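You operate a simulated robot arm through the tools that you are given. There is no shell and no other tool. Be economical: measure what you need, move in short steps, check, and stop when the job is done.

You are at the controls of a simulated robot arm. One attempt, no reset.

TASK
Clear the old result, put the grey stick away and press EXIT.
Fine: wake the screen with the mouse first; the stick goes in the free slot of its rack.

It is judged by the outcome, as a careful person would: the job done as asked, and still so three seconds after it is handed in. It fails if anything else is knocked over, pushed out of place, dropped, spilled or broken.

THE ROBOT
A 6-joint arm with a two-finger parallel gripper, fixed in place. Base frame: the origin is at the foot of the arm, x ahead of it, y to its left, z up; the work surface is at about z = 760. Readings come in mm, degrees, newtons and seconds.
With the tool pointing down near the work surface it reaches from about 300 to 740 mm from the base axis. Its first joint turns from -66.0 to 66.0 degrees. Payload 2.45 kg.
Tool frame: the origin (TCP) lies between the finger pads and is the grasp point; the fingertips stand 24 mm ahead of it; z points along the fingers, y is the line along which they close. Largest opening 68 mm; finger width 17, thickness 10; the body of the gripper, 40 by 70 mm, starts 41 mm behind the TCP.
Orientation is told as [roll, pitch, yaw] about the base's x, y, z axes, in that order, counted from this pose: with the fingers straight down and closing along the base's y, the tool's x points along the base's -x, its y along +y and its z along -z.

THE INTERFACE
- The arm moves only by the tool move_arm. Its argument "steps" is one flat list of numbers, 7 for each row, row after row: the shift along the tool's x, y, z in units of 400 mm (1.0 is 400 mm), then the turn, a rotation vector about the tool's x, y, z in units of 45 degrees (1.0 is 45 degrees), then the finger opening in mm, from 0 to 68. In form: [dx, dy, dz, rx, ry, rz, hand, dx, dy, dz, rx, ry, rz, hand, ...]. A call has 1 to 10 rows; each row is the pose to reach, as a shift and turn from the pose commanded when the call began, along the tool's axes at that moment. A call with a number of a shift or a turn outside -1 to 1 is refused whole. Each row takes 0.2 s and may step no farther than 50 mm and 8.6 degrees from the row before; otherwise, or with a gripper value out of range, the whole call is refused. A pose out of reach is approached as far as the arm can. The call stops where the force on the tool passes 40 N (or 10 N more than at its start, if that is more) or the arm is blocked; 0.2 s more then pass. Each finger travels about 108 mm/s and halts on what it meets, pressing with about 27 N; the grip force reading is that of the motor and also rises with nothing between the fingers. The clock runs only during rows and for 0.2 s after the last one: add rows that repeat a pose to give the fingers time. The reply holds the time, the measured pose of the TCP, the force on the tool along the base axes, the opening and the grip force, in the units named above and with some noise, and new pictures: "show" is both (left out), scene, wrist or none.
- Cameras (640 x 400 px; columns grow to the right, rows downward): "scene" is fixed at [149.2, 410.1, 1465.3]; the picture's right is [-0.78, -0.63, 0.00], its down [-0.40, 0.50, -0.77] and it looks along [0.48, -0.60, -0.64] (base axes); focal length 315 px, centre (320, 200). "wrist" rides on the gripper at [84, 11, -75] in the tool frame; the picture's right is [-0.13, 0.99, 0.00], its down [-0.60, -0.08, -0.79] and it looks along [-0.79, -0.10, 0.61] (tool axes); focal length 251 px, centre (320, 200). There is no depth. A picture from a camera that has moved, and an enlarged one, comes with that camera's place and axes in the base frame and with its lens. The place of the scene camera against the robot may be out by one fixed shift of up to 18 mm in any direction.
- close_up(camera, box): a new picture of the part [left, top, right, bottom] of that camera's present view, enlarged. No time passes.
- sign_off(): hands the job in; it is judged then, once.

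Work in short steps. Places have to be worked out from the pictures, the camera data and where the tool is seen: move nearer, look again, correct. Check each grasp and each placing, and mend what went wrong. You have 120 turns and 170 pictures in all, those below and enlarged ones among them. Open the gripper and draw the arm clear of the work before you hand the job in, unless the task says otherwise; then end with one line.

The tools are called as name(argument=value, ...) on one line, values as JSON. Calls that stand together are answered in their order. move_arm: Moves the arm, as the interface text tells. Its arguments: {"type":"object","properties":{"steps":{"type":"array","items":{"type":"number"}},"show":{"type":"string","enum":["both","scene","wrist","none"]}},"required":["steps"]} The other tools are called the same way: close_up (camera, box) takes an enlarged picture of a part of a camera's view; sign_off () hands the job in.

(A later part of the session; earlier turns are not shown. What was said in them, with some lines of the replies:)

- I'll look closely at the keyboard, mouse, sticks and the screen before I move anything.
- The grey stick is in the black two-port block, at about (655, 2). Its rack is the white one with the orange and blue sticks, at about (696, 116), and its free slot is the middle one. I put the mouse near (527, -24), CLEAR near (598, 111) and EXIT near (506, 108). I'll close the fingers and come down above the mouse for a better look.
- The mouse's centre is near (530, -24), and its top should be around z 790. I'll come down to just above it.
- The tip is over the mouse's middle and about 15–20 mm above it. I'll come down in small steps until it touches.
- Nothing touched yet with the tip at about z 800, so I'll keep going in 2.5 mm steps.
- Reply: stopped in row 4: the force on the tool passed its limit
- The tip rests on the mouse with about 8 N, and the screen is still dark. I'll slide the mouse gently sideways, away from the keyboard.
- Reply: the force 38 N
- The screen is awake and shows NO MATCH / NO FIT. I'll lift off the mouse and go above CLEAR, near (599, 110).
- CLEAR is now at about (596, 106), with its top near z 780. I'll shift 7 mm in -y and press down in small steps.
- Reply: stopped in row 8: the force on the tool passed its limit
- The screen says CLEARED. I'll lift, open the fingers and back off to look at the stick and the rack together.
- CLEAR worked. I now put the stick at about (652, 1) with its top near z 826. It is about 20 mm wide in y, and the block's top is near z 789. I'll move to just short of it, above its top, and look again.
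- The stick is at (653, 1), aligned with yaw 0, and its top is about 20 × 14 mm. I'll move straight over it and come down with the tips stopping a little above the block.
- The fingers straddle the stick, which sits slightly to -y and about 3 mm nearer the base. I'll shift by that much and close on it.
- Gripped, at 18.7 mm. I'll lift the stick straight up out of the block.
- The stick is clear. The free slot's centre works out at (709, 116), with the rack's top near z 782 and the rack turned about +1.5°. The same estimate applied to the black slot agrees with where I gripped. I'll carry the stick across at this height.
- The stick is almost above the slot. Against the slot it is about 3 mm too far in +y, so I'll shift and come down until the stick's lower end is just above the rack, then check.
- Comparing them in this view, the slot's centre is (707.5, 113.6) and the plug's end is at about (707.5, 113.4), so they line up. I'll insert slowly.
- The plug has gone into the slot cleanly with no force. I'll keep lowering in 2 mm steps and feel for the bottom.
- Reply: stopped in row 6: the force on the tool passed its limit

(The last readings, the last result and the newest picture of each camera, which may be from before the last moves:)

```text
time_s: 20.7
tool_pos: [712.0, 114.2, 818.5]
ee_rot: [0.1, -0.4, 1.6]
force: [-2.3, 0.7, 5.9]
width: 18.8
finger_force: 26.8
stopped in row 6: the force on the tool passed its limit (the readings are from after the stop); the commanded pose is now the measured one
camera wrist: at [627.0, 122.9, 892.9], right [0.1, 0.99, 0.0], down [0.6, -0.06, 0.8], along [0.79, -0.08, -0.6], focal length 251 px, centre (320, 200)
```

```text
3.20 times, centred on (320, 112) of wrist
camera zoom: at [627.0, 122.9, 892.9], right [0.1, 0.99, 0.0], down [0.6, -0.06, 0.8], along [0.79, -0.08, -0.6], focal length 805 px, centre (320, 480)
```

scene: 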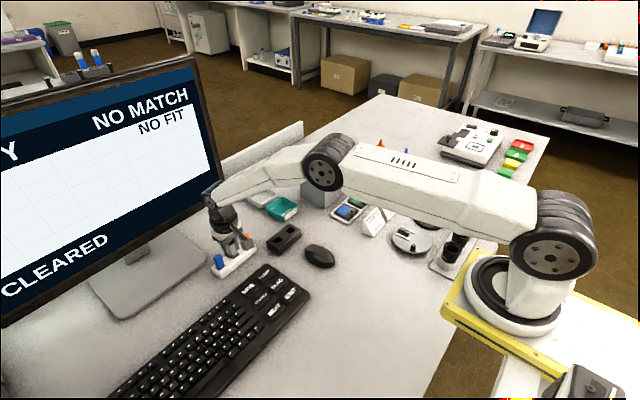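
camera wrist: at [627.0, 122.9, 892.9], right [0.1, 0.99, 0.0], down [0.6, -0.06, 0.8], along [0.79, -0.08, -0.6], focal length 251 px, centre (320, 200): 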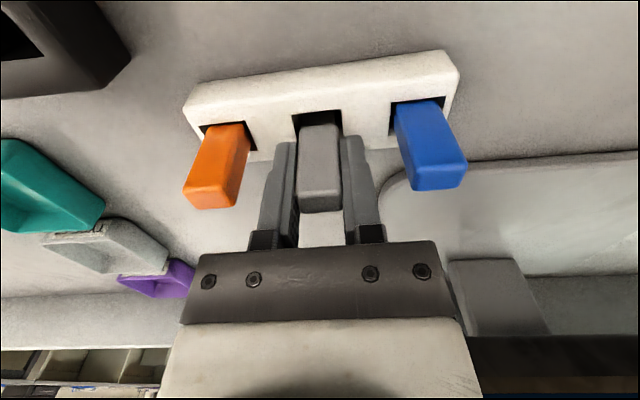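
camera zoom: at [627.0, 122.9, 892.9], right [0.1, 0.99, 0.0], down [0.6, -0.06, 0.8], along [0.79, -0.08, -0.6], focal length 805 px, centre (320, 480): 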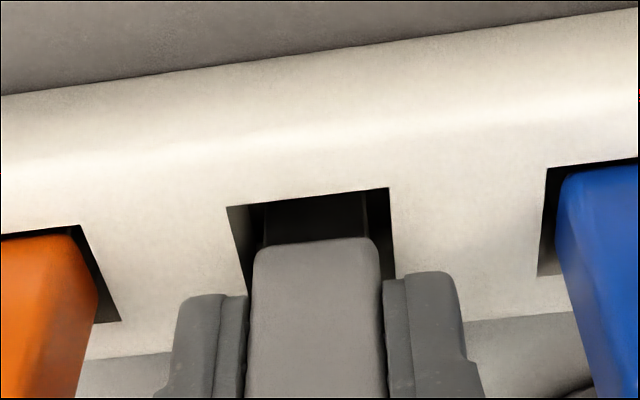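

It stopped early at z 818.5. The body's lower edge isn't in the slot the way its neighbours' are, and it seems to be catching on the far rim, about 4 mm too far in +x. I'll back up 6 mm, shift toward -x and look.

move_arm(steps=[0, 0, -0.015, 0, 0, 0, 12, 0.008, 0, -0.02, 0, 0, 0, 12, 0.012, 0, -0.02, 0, 0, 0, 12, 0.012, 0, -0.02, 0, 0, 0, 12])

close_up(camera="scene", box=[200, 220, 280, 270])

close_up(camera="wrist", box=[220, 50, 420, 175])

```text
time_s: 21.7
tool_pos: [706.5, 114.7, 825.4]
ee_rot: [0.1, -0.3, 1.6]
force: [0.3, -0.7, -0.3]
width: 18.7
finger_force: 26.9
camera wrist: at [622.5, 122.8, 900.1], right [0.1, 0.99, 0.0], down [0.6, -0.06, 0.8], along [0.79, -0.08, -0.61], focal length 251 px, centre (320, 200)
```

scene: 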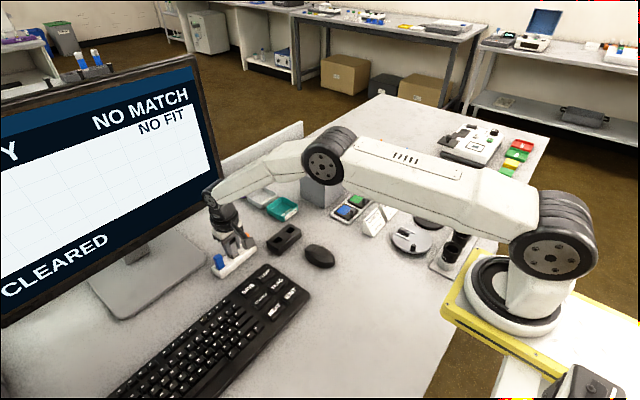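
wrist: 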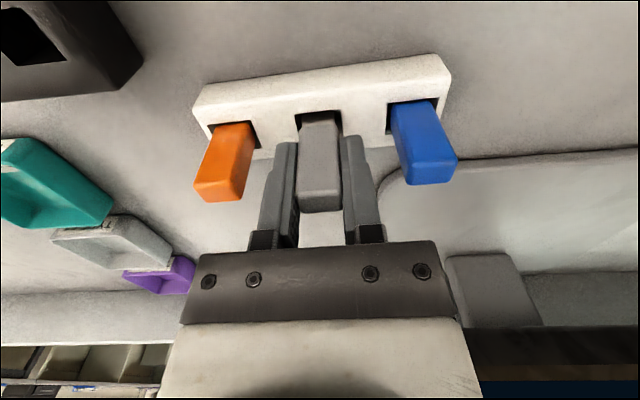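

```text
8.00 times, centred on (240, 245) of scene
camera zoom: at [149.2, 410.1, 1465.3], right [-0.78, -0.63, 0.0], down [-0.4, 0.5, -0.77], along [0.48, -0.6, -0.64], focal length 2519 px, centre (960, -160)
```

zoom: 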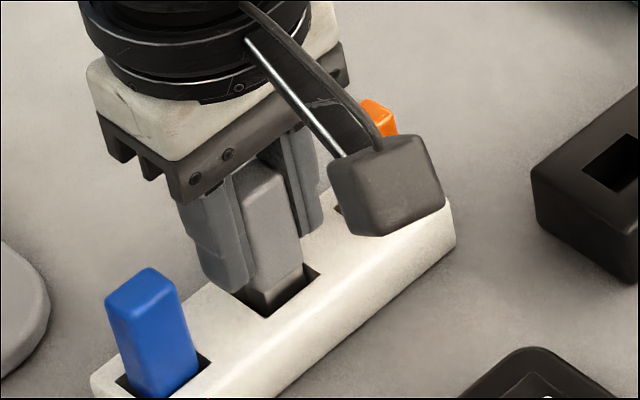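

```text
3.20 times, centred on (320, 112) of wrist
camera zoom: at [622.5, 122.8, 900.1], right [0.1, 0.99, 0.0], down [0.6, -0.06, 0.8], along [0.79, -0.08, -0.61], focal length 805 px, centre (320, 480)
```

zoom: 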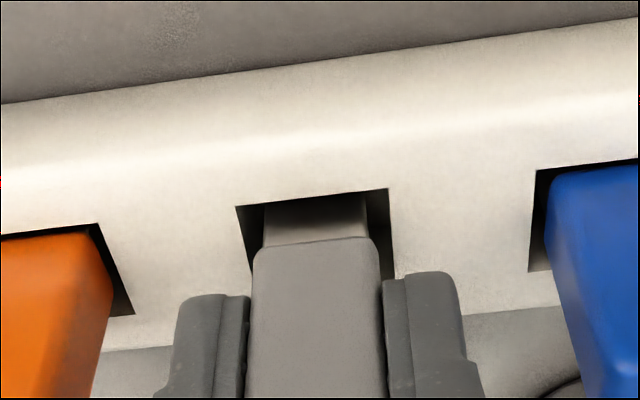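

The stick may have slipped or tilted slightly in the grip. I'll lift clear to the earlier inspection height so I can compare it with the earlier picture.

move_arm(steps=[0, 0, -0.06, 0, 0, 0, 12, 0, 0, -0.12, 0, 0, 0, 12, 0, 0, -0.18, 0, 0, 0, 12, 0, 0, -0.18, 0, 0, 0, 12])

close_up(camera="scene", box=[180, 200, 300, 275])

close_up(camera="wrist", box=[220, 60, 420, 185])

```text
time_s: 22.7
tool_pos: [705.2, 114.2, 899.3]
ee_rot: [0.1, -0.3, 1.5]
force: [1.2, -0.4, -0.3]
width: 18.8
finger_force: 26.8
camera wrist: at [621.6, 124.2, 974.2], right [0.1, 0.99, 0.0], down [0.6, -0.06, 0.8], along [0.79, -0.08, -0.61], focal length 251 px, centre (320, 200)
```

scene: 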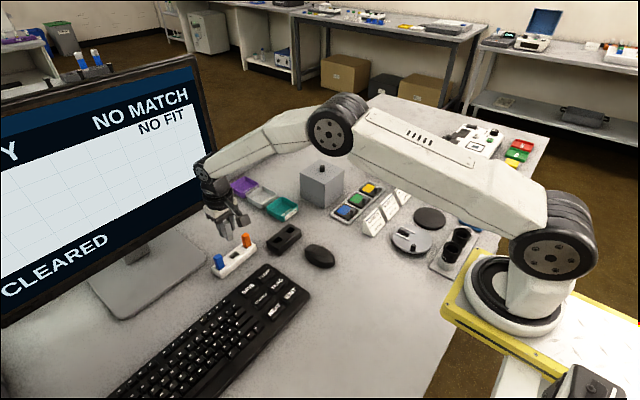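
wrist: 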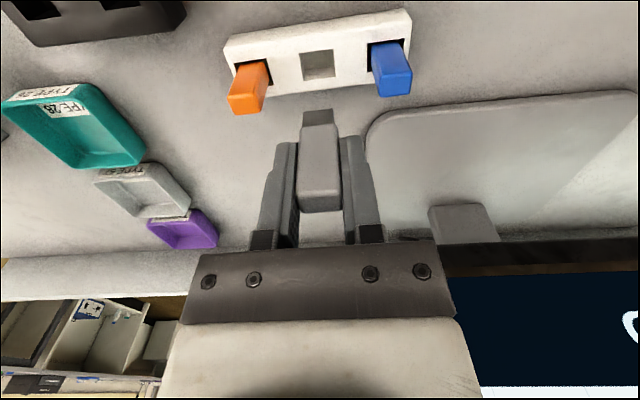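

```text
5.33 times, centred on (240, 238) of scene
camera zoom: at [149.2, 410.1, 1465.3], right [-0.78, -0.63, 0.0], down [-0.4, 0.5, -0.77], along [0.48, -0.6, -0.64], focal length 1680 px, centre (747, 0)
```

zoom: 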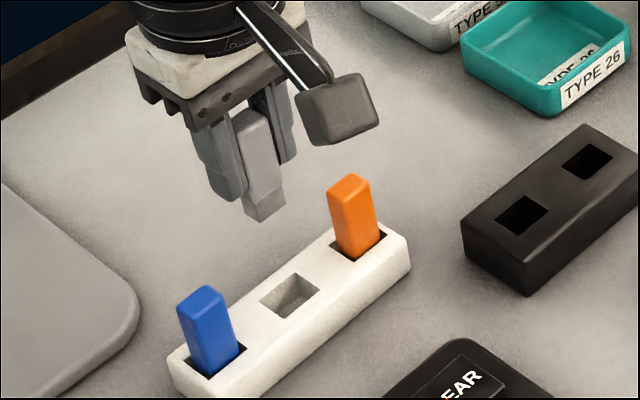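

```text
3.20 times, centred on (320, 122) of wrist
camera zoom: at [621.6, 124.2, 974.2], right [0.1, 0.99, 0.0], down [0.6, -0.06, 0.8], along [0.79, -0.08, -0.61], focal length 805 px, centre (320, 448)
```

zoom: 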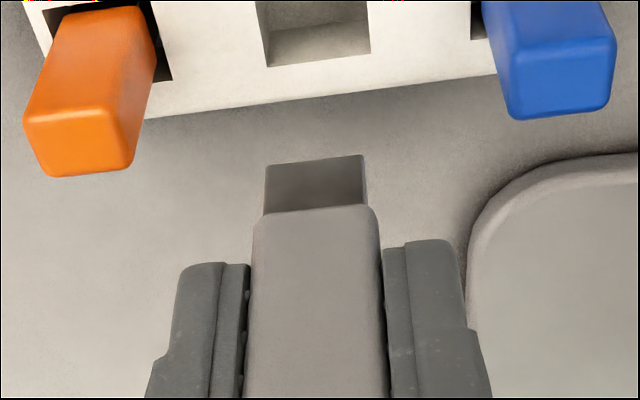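

The stick slipped up about 2.5 mm and tilted about 3° (lower end toward the base) when the plug hit something near the slot's floor. I'll pitch the tool 3° to bring the stick upright, move to x 708 and come back down to just inside the slot.

move_arm(steps=[-0.0075, 0, 0, 0, -0.067, 0, 12, -0.0075, 0, 0.06, 0, -0.067, 0, 12, -0.0075, 0, 0.11, 0, -0.067, 0, 12, -0.0075, 0, 0.14, 0, -0.067, 0, 12, -0.0075, 0, 0.14, 0, -0.067, 0, 12], show="wrist")

close_up(camera="scene", box=[200, 220, 280, 270])

close_up(camera="wrist", box=[220, 30, 420, 155])

```text
time_s: 23.9
tool_pos: [707.9, 114.1, 842.0]
ee_rot: [0.1, -3.3, 1.4]
force: [-0.1, -0.1, 0.7]
width: 18.6
finger_force: 26.8
camera wrist: at [620.8, 123.1, 913.0], right [0.1, 0.99, 0.01], down [0.56, -0.06, 0.83], along [0.82, -0.08, -0.56], focal length 251 px, centre (320, 200)
```

wrist: 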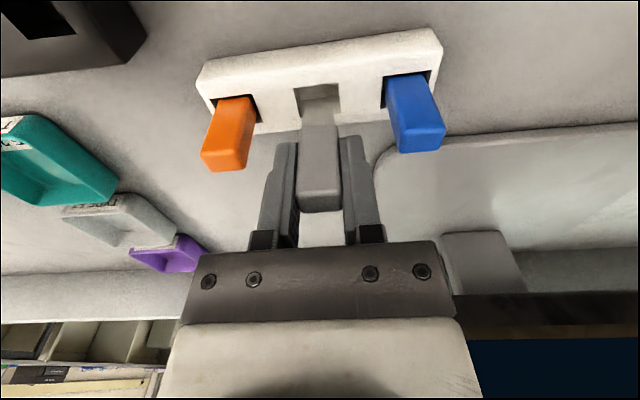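

```text
8.00 times, centred on (240, 245) of scene
camera zoom: at [149.2, 410.1, 1465.3], right [-0.78, -0.63, 0.0], down [-0.4, 0.5, -0.77], along [0.48, -0.6, -0.64], focal length 2519 px, centre (960, -160)
```

zoom: 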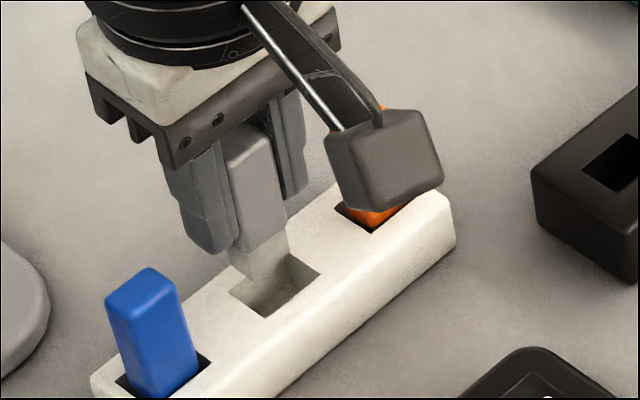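

```text
3.20 times, centred on (320, 92) of wrist
camera zoom: at [620.8, 123.1, 913.0], right [0.1, 0.99, 0.01], down [0.56, -0.06, 0.83], along [0.82, -0.08, -0.56], focal length 805 px, centre (320, 544)
```

zoom: 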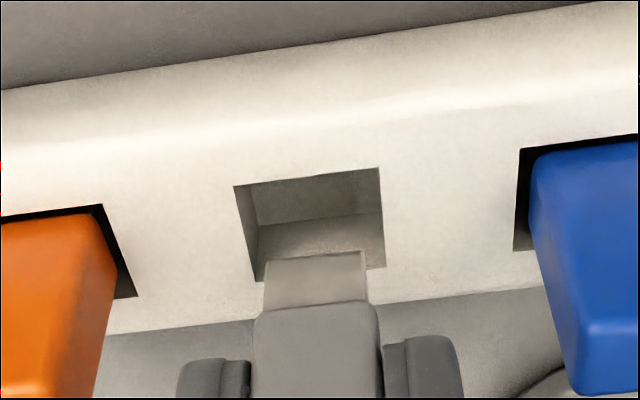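

The plug is centred in y and within about 1–2 mm in x. I'll nudge -1 mm in x and lower into the slot, stopping before the earlier contact height.

move_arm(steps=[0.003, 0.001, 0.015, 0, 0, 0, 12, 0.006, 0.001, 0.03, 0, 0, 0, 12, 0.006, 0.001, 0.045, 0, 0, 0, 12, 0.006, 0.001, 0.053, 0, 0, 0, 12, 0.006, 0.001, 0.053, 0, 0, 0, 12], show="wrist")

close_up(camera="wrist", box=[220, 50, 420, 175])

close_up(camera="scene", box=[200, 220, 280, 270])

```text
time_s: 25.1
tool_pos: [706.0, 113.4, 819.8]
ee_rot: [0.1, -3.2, 1.5]
force: [0.0, 0.1, 0.1]
width: 18.7
finger_force: 27.3
camera wrist: at [619.4, 122.2, 890.3], right [0.1, 0.99, 0.01], down [0.56, -0.06, 0.83], along [0.82, -0.08, -0.56], focal length 251 px, centre (320, 200)
```

wrist: 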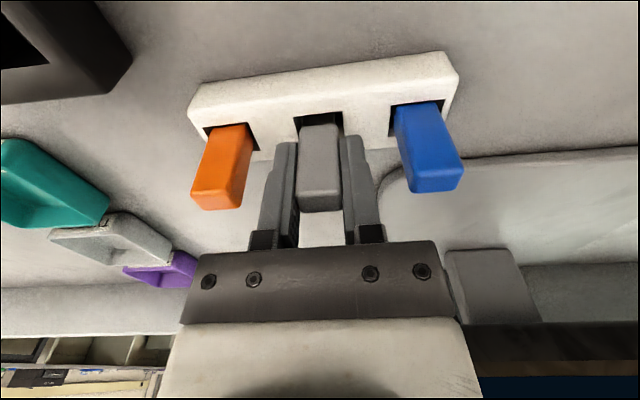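

```text
3.20 times, centred on (320, 112) of wrist
camera zoom: at [619.4, 122.2, 890.3], right [0.1, 0.99, 0.01], down [0.56, -0.06, 0.83], along [0.82, -0.08, -0.56], focal length 805 px, centre (320, 480)
```

zoom: 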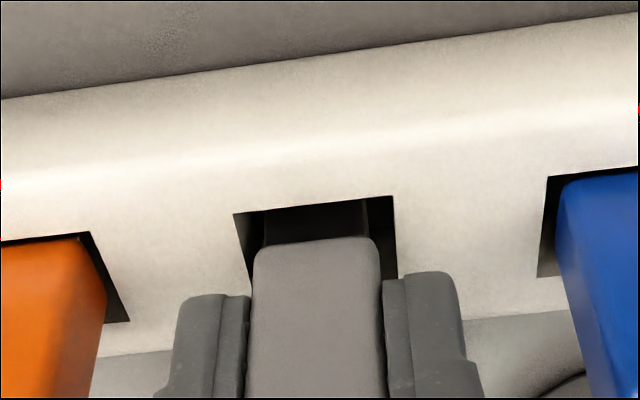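

```text
8.00 times, centred on (240, 245) of scene
camera zoom: at [149.2, 410.1, 1465.3], right [-0.78, -0.63, 0.0], down [-0.4, 0.5, -0.77], along [0.48, -0.6, -0.64], focal length 2519 px, centre (960, -160)
```

zoom: 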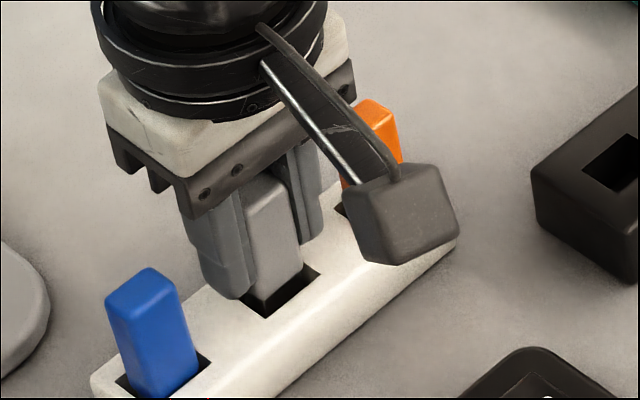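

No force so far, and the body's lower edge is about 4 mm above seated. I'll continue in 1.2 mm steps.

move_arm(steps=[0, 0, 0.003, 0, 0, 0, 12, 0, 0, 0.006, 0, 0, 0, 12, 0, 0, 0.009, 0, 0, 0, 12, 0, 0, 0.012, 0, 0, 0, 12], show="wrist")

close_up(camera="wrist", box=[220, 50, 420, 175])

```text
time_s: 26.1
tool_pos: [709.0, 114.6, 815.4]
ee_rot: [0.0, -3.4, 1.5]
force: [-2.3, -2.3, 4.1]
width: 18.8
finger_force: 27.5
camera wrist: at [620.3, 123.0, 885.0], right [0.1, 0.99, 0.01], down [0.56, -0.06, 0.83], along [0.82, -0.08, -0.56], focal length 251 px, centre (320, 200)
```

wrist: 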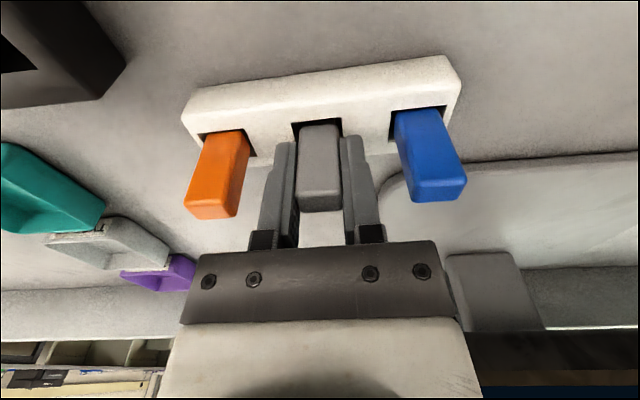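

```text
3.20 times, centred on (320, 112) of wrist
camera zoom: at [620.3, 123.0, 885.0], right [0.1, 0.99, 0.01], down [0.56, -0.06, 0.83], along [0.82, -0.08, -0.56], focal length 805 px, centre (320, 480)
```

zoom: 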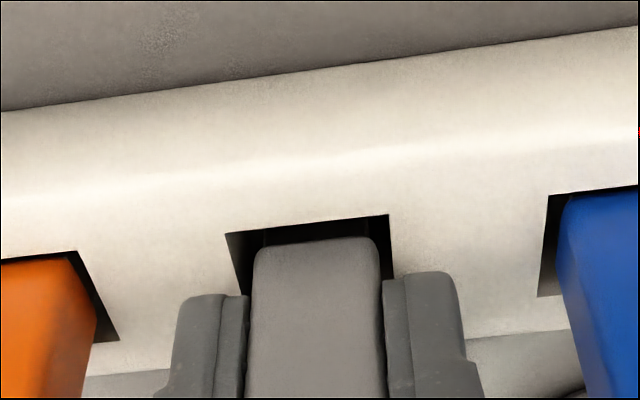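

The body now sits at the rim like its neighbours, its top is level with theirs, and about 4 N shows light contact. I'll release with a small opening.

move_arm(steps=[0, 0, 0, 0, 0, 0, 20, 0, 0, 0, 0, 0, 0, 24, 0, 0, 0, 0, 0, 0, 28, 0, 0, 0, 0, 0, 0, 28], show="wrist")

close_up(camera="wrist", box=[220, 70, 460, 220])

close_up(camera="scene", box=[200, 220, 280, 270])

```text
time_s: 27.1
tool_pos: [708.8, 116.1, 814.7]
ee_rot: [0.1, -3.3, 1.5]
force: [0.5, 0.4, -0.3]
width: 27.9
finger_force: 0.0
camera wrist: at [620.3, 123.2, 884.6], right [0.1, 0.99, 0.01], down [0.56, -0.06, 0.83], along [0.82, -0.08, -0.56], focal length 251 px, centre (320, 200)
```

wrist: 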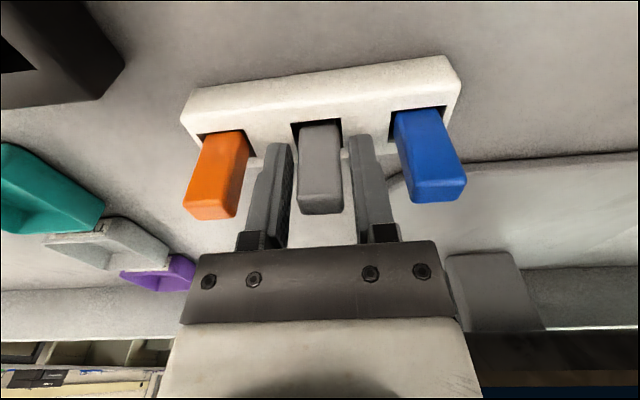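

```text
2.67 times, centred on (340, 145) of wrist
camera zoom: at [620.3, 123.2, 884.6], right [0.1, 0.99, 0.01], down [0.56, -0.06, 0.83], along [0.82, -0.08, -0.56], focal length 670 px, centre (267, 347)
```

zoom: 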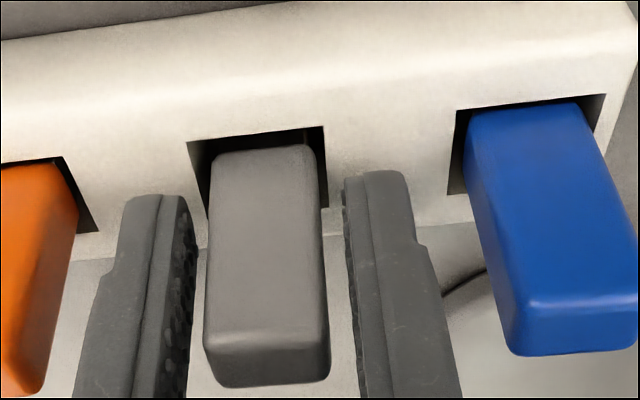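

```text
8.00 times, centred on (240, 245) of scene
camera zoom: at [149.2, 410.1, 1465.3], right [-0.78, -0.63, 0.0], down [-0.4, 0.5, -0.77], along [0.48, -0.6, -0.64], focal length 2519 px, centre (960, -160)
```

zoom: 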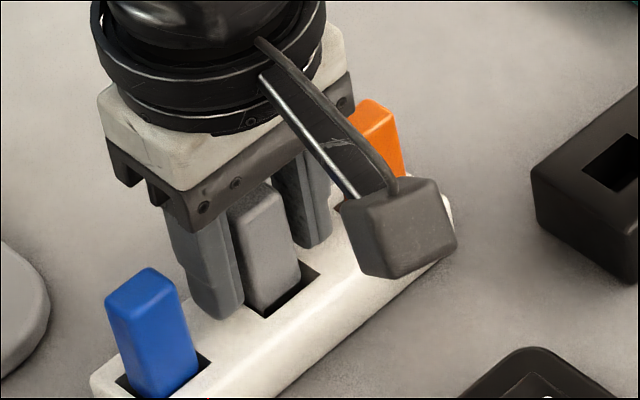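

The stick stands upright in the middle slot, level with the others, and the fingers are clear on both sides. I'll withdraw straight up and look.

move_arm(steps=[0, 0, -0.03, 0, 0, 0, 28, 0, 0, -0.08, 0, 0, 0, 28, 0, 0, -0.15, 0, 0, 0, 28, 0.03, 0, -0.22, 0, 0.03, 0, 28, 0.08, 0, -0.25, 0, 0.074, 0.033, 28, 0.08, 0, -0.25, 0, 0.074, 0.033, 28])

close_up(camera="scene", box=[190, 215, 310, 290])

close_up(camera="wrist", box=[200, 0, 440, 150])

```text
time_s: 28.5
tool_pos: [670.8, 115.2, 911.6]
ee_rot: [0.1, 0.0, 0.1]
force: [-0.1, 0.0, -0.6]
width: 28.1
finger_force: 0.0
camera wrist: at [586.8, 125.2, 986.5], right [0.13, 0.99, 0.0], down [0.6, -0.08, 0.79], along [0.79, -0.1, -0.61], focal length 251 px, centre (320, 200)
```

scene: 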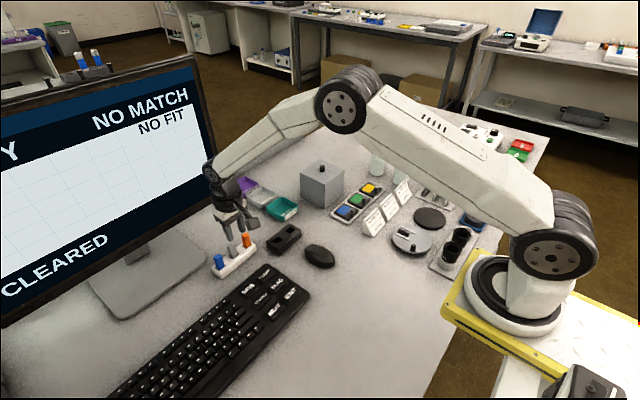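
wrist: 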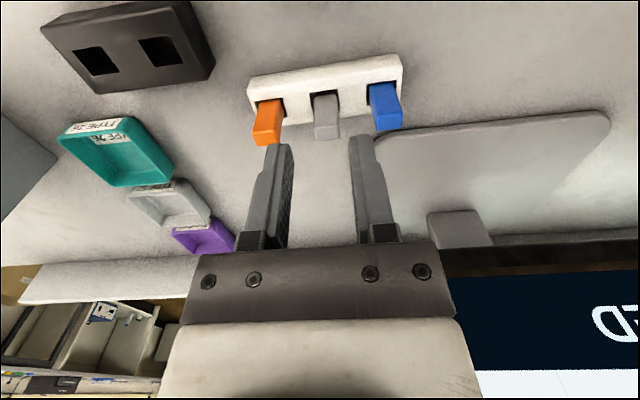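

```text
5.33 times, centred on (250, 252) of scene
camera zoom: at [149.2, 410.1, 1465.3], right [-0.78, -0.63, 0.0], down [-0.4, 0.5, -0.77], along [0.48, -0.6, -0.64], focal length 1680 px, centre (693, -80)
```

zoom: 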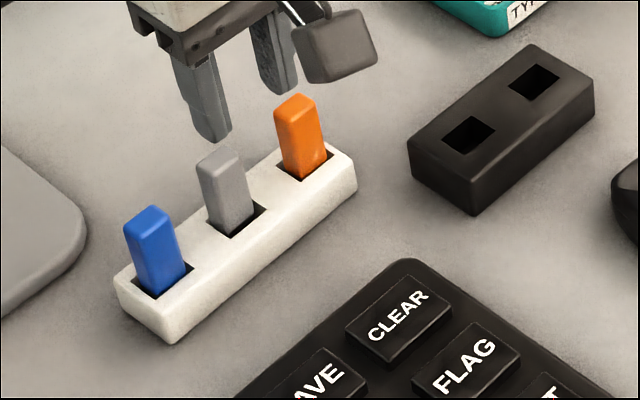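

```text
2.67 times, centred on (320, 75) of wrist
camera zoom: at [586.8, 125.2, 986.5], right [0.13, 0.99, 0.0], down [0.6, -0.08, 0.79], along [0.79, -0.1, -0.61], focal length 670 px, centre (320, 533)
```

zoom: 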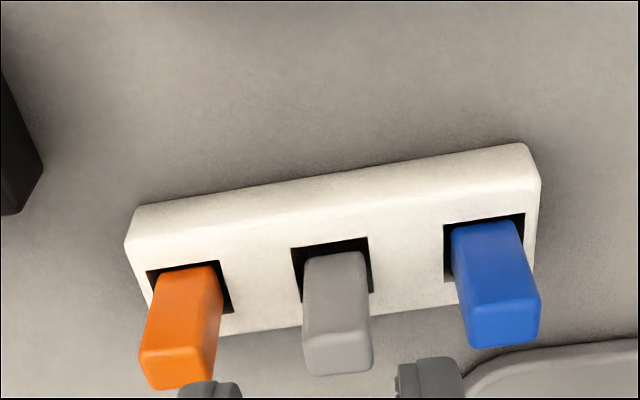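

The grey stick is seated in its slot. Next I'll close the fingers and move over EXIT, near (505, 108).

move_arm(steps=[0.1, 0, 0, 0, 0, 0, 14, 0.2, -0.01, 0, 0, 0, 0, 0, 0.3, -0.02, 0.04, 0, 0, 0, 0, 0.38, -0.02, 0.1, 0, 0, 0, 0, 0.415, -0.02, 0.155, 0, 0, 0, 0, 0.415, -0.02, 0.155, 0, 0, 0, 0])

close_up(camera="scene", box=[220, 220, 340, 295])

```text
time_s: 29.9
tool_pos: [505.2, 105.4, 849.2]
ee_rot: [0.1, 0.1, 0.0]
force: [0.8, 0.4, -0.2]
width: 0.1
finger_force: 23.6
camera wrist: at [422.3, 116.5, 924.2], right [0.13, 0.99, 0.0], down [0.6, -0.08, 0.79], along [0.79, -0.1, -0.61], focal length 251 px, centre (320, 200)
```

scene: 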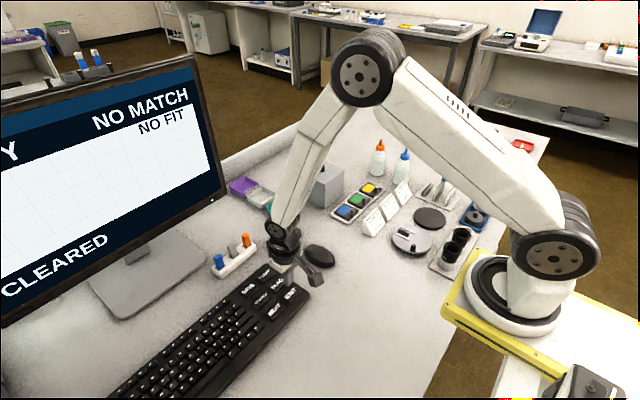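
wrist: 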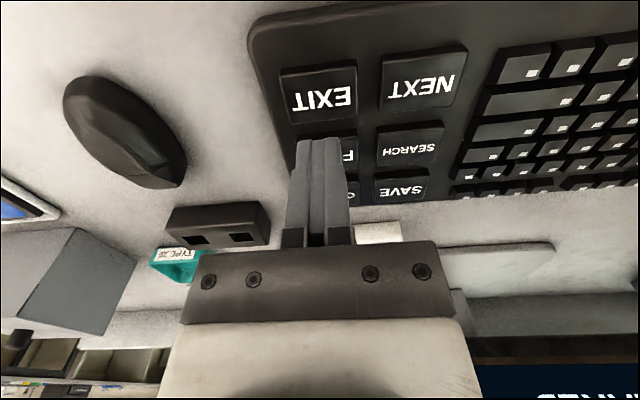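

```text
5.33 times, centred on (280, 258) of scene
camera zoom: at [149.2, 410.1, 1465.3], right [-0.78, -0.63, 0.0], down [-0.4, 0.5, -0.77], along [0.48, -0.6, -0.64], focal length 1680 px, centre (533, -107)
```

zoom: 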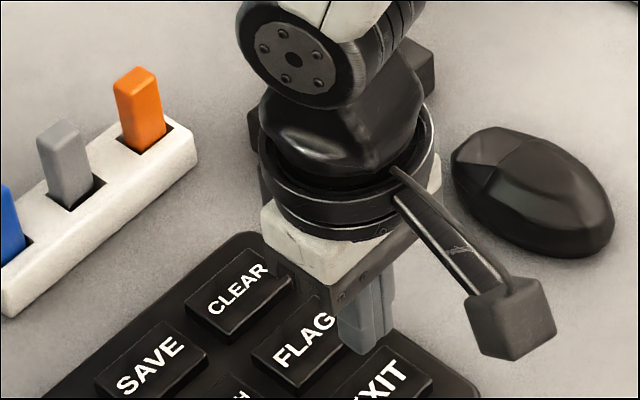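

EXIT's centre is at about (503, 107), right under the tip. I'll press it the same way I pressed CLEAR.

move_arm(steps=[0.004, 0.003, 0.05, 0, 0, 0, 0, 0.004, 0.003, 0.085, 0, 0, 0, 0, 0.004, 0.003, 0.1, 0, 0, 0, 0, 0.004, 0.003, 0.106, 0, 0, 0, 0, 0.004, 0.003, 0.112, 0, 0, 0, 0, 0.004, 0.003, 0.118, 0, 0, 0, 0, 0.004, 0.003, 0.124, 0, 0, 0, 0, 0.004, 0.003, 0.13, 0, 0, 0, 0])

```text
time_s: 31.6
tool_pos: [504.4, 107.2, 804.8]
ee_rot: [0.1, 0.0, 0.0]
force: [-6.8, -2.8, 20.1]
width: 0.2
finger_force: 24.1
stopped in row 8: the force on the tool passed its limit (the readings are from after the stop); the commanded pose is now the measured one
camera wrist: at [420.1, 117.7, 879.4], right [0.13, 0.99, 0.0], down [0.6, -0.08, 0.79], along [0.79, -0.1, -0.61], focal length 251 px, centre (320, 200)
```

scene: 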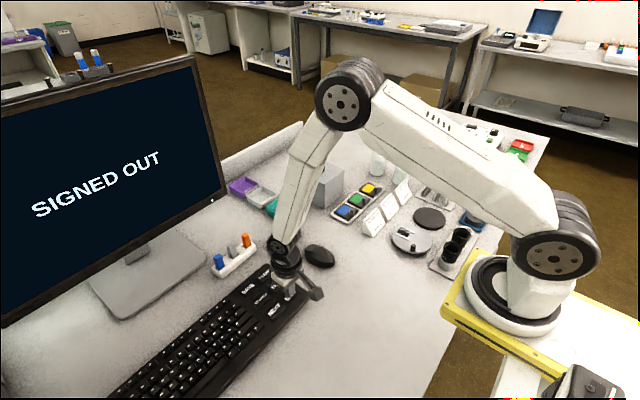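
wrist: 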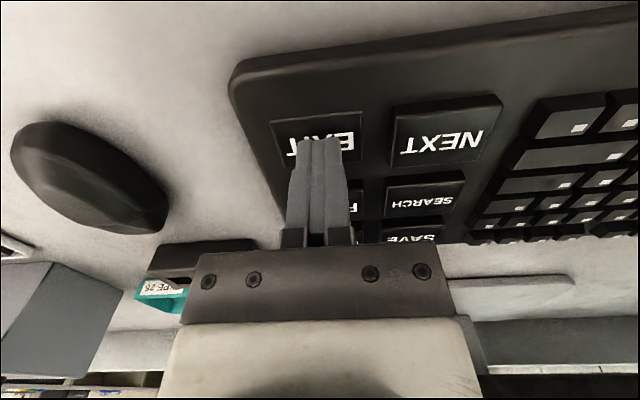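

The screen reads SIGNED OUT. I'll lift straight up, open the gripper and draw clear.

move_arm(steps=[0, 0, -0.08, 0, 0, 0, 0, 0, 0, -0.18, 0, 0, 0, 10, 0.03, -0.08, -0.28, 0, 0, 0, 30, 0.06, -0.16, -0.38, 0, 0, 0, 50, 0.1, -0.24, -0.46, 0, 0, 0, 66, 0.1, -0.3, -0.55, 0, 0, 0, 66, 0.1, -0.3, -0.55, 0, 0, 0, 66])

close_up(camera="scene", box=[190, 200, 350, 300])

```text
refused: row 3 steps farther than a row can; nothing moved
```

```text
4.00 times, centred on (270, 250) of scene
camera zoom: at [148.7, 410.0, 1465.4], right [-0.78, -0.63, 0.0], down [-0.4, 0.5, -0.77], along [0.48, -0.6, -0.64], focal length 1260 px, centre (520, 0)
```

zoom: 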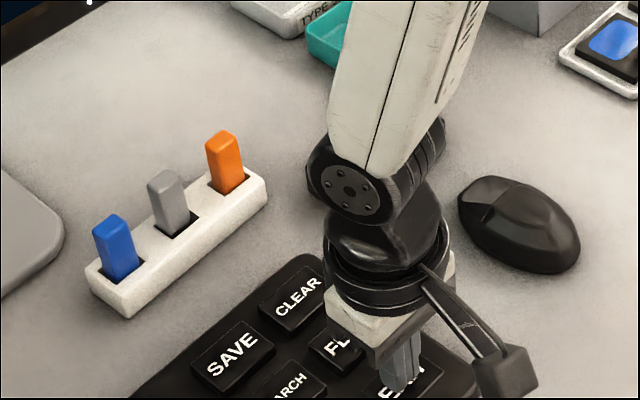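

That call was refused because one row stepped too far. I'll send it again with smaller steps.

move_arm(steps=[0, 0, -0.08, 0, 0, 0, 0, 0, 0, -0.18, 0, 0, 0, 10, 0.02, -0.05, -0.27, 0, 0, 0, 30, 0.04, -0.1, -0.36, 0, 0, 0, 50, 0.06, -0.15, -0.45, 0, 0, 0, 66, 0.06, -0.2, -0.54, 0, 0, 0, 66, 0.06, -0.2, -0.54, 0, 0, 0, 66])

close_up(camera="scene", box=[190, 200, 350, 300])

```text
time_s: 33.2
tool_pos: [477.9, 24.5, 1018.3]
ee_rot: [0.2, -0.1, 0.0]
force: [0.1, -0.2, -0.9]
width: 66.0
finger_force: 0.1
camera wrist: at [394.3, 35.1, 1092.6], right [0.13, 0.99, 0.0], down [0.6, -0.08, 0.79], along [0.79, -0.1, -0.61], focal length 251 px, centre (320, 200)
```

scene: 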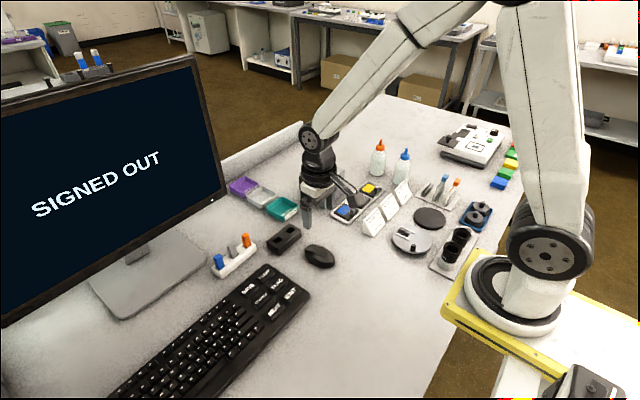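
wrist: 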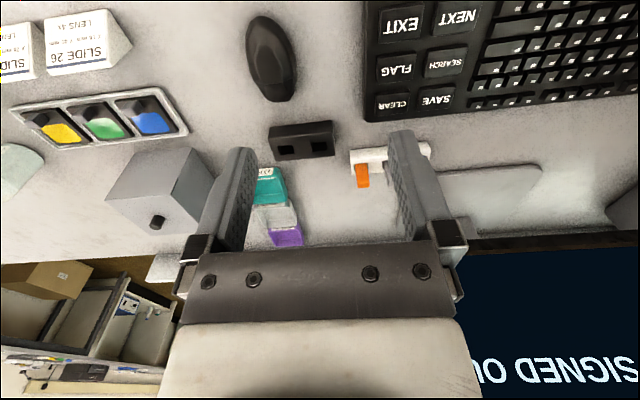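

```text
4.00 times, centred on (270, 250) of scene
camera zoom: at [149.2, 410.1, 1465.3], right [-0.78, -0.63, 0.0], down [-0.4, 0.5, -0.77], along [0.48, -0.6, -0.64], focal length 1260 px, centre (520, 0)
```

zoom: 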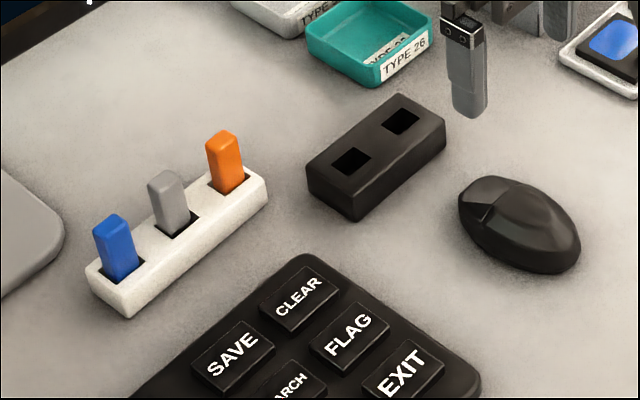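

The stick is in its slot, the screen says SIGNED OUT, nothing is knocked over, and the arm is clear with the gripper open. I'll hand it in.

sign_off()

```text
The job is handed in.
```

The job is done and handed in: I woke the screen with the mouse, cleared the old result, put the grey stick in the free slot of the white rack and pressed EXIT (the screen reads SIGNED OUT). The first try at the slot caught, moving the rack by roughly 1 mm, and waking the screen slid the mouse about 15 mm.
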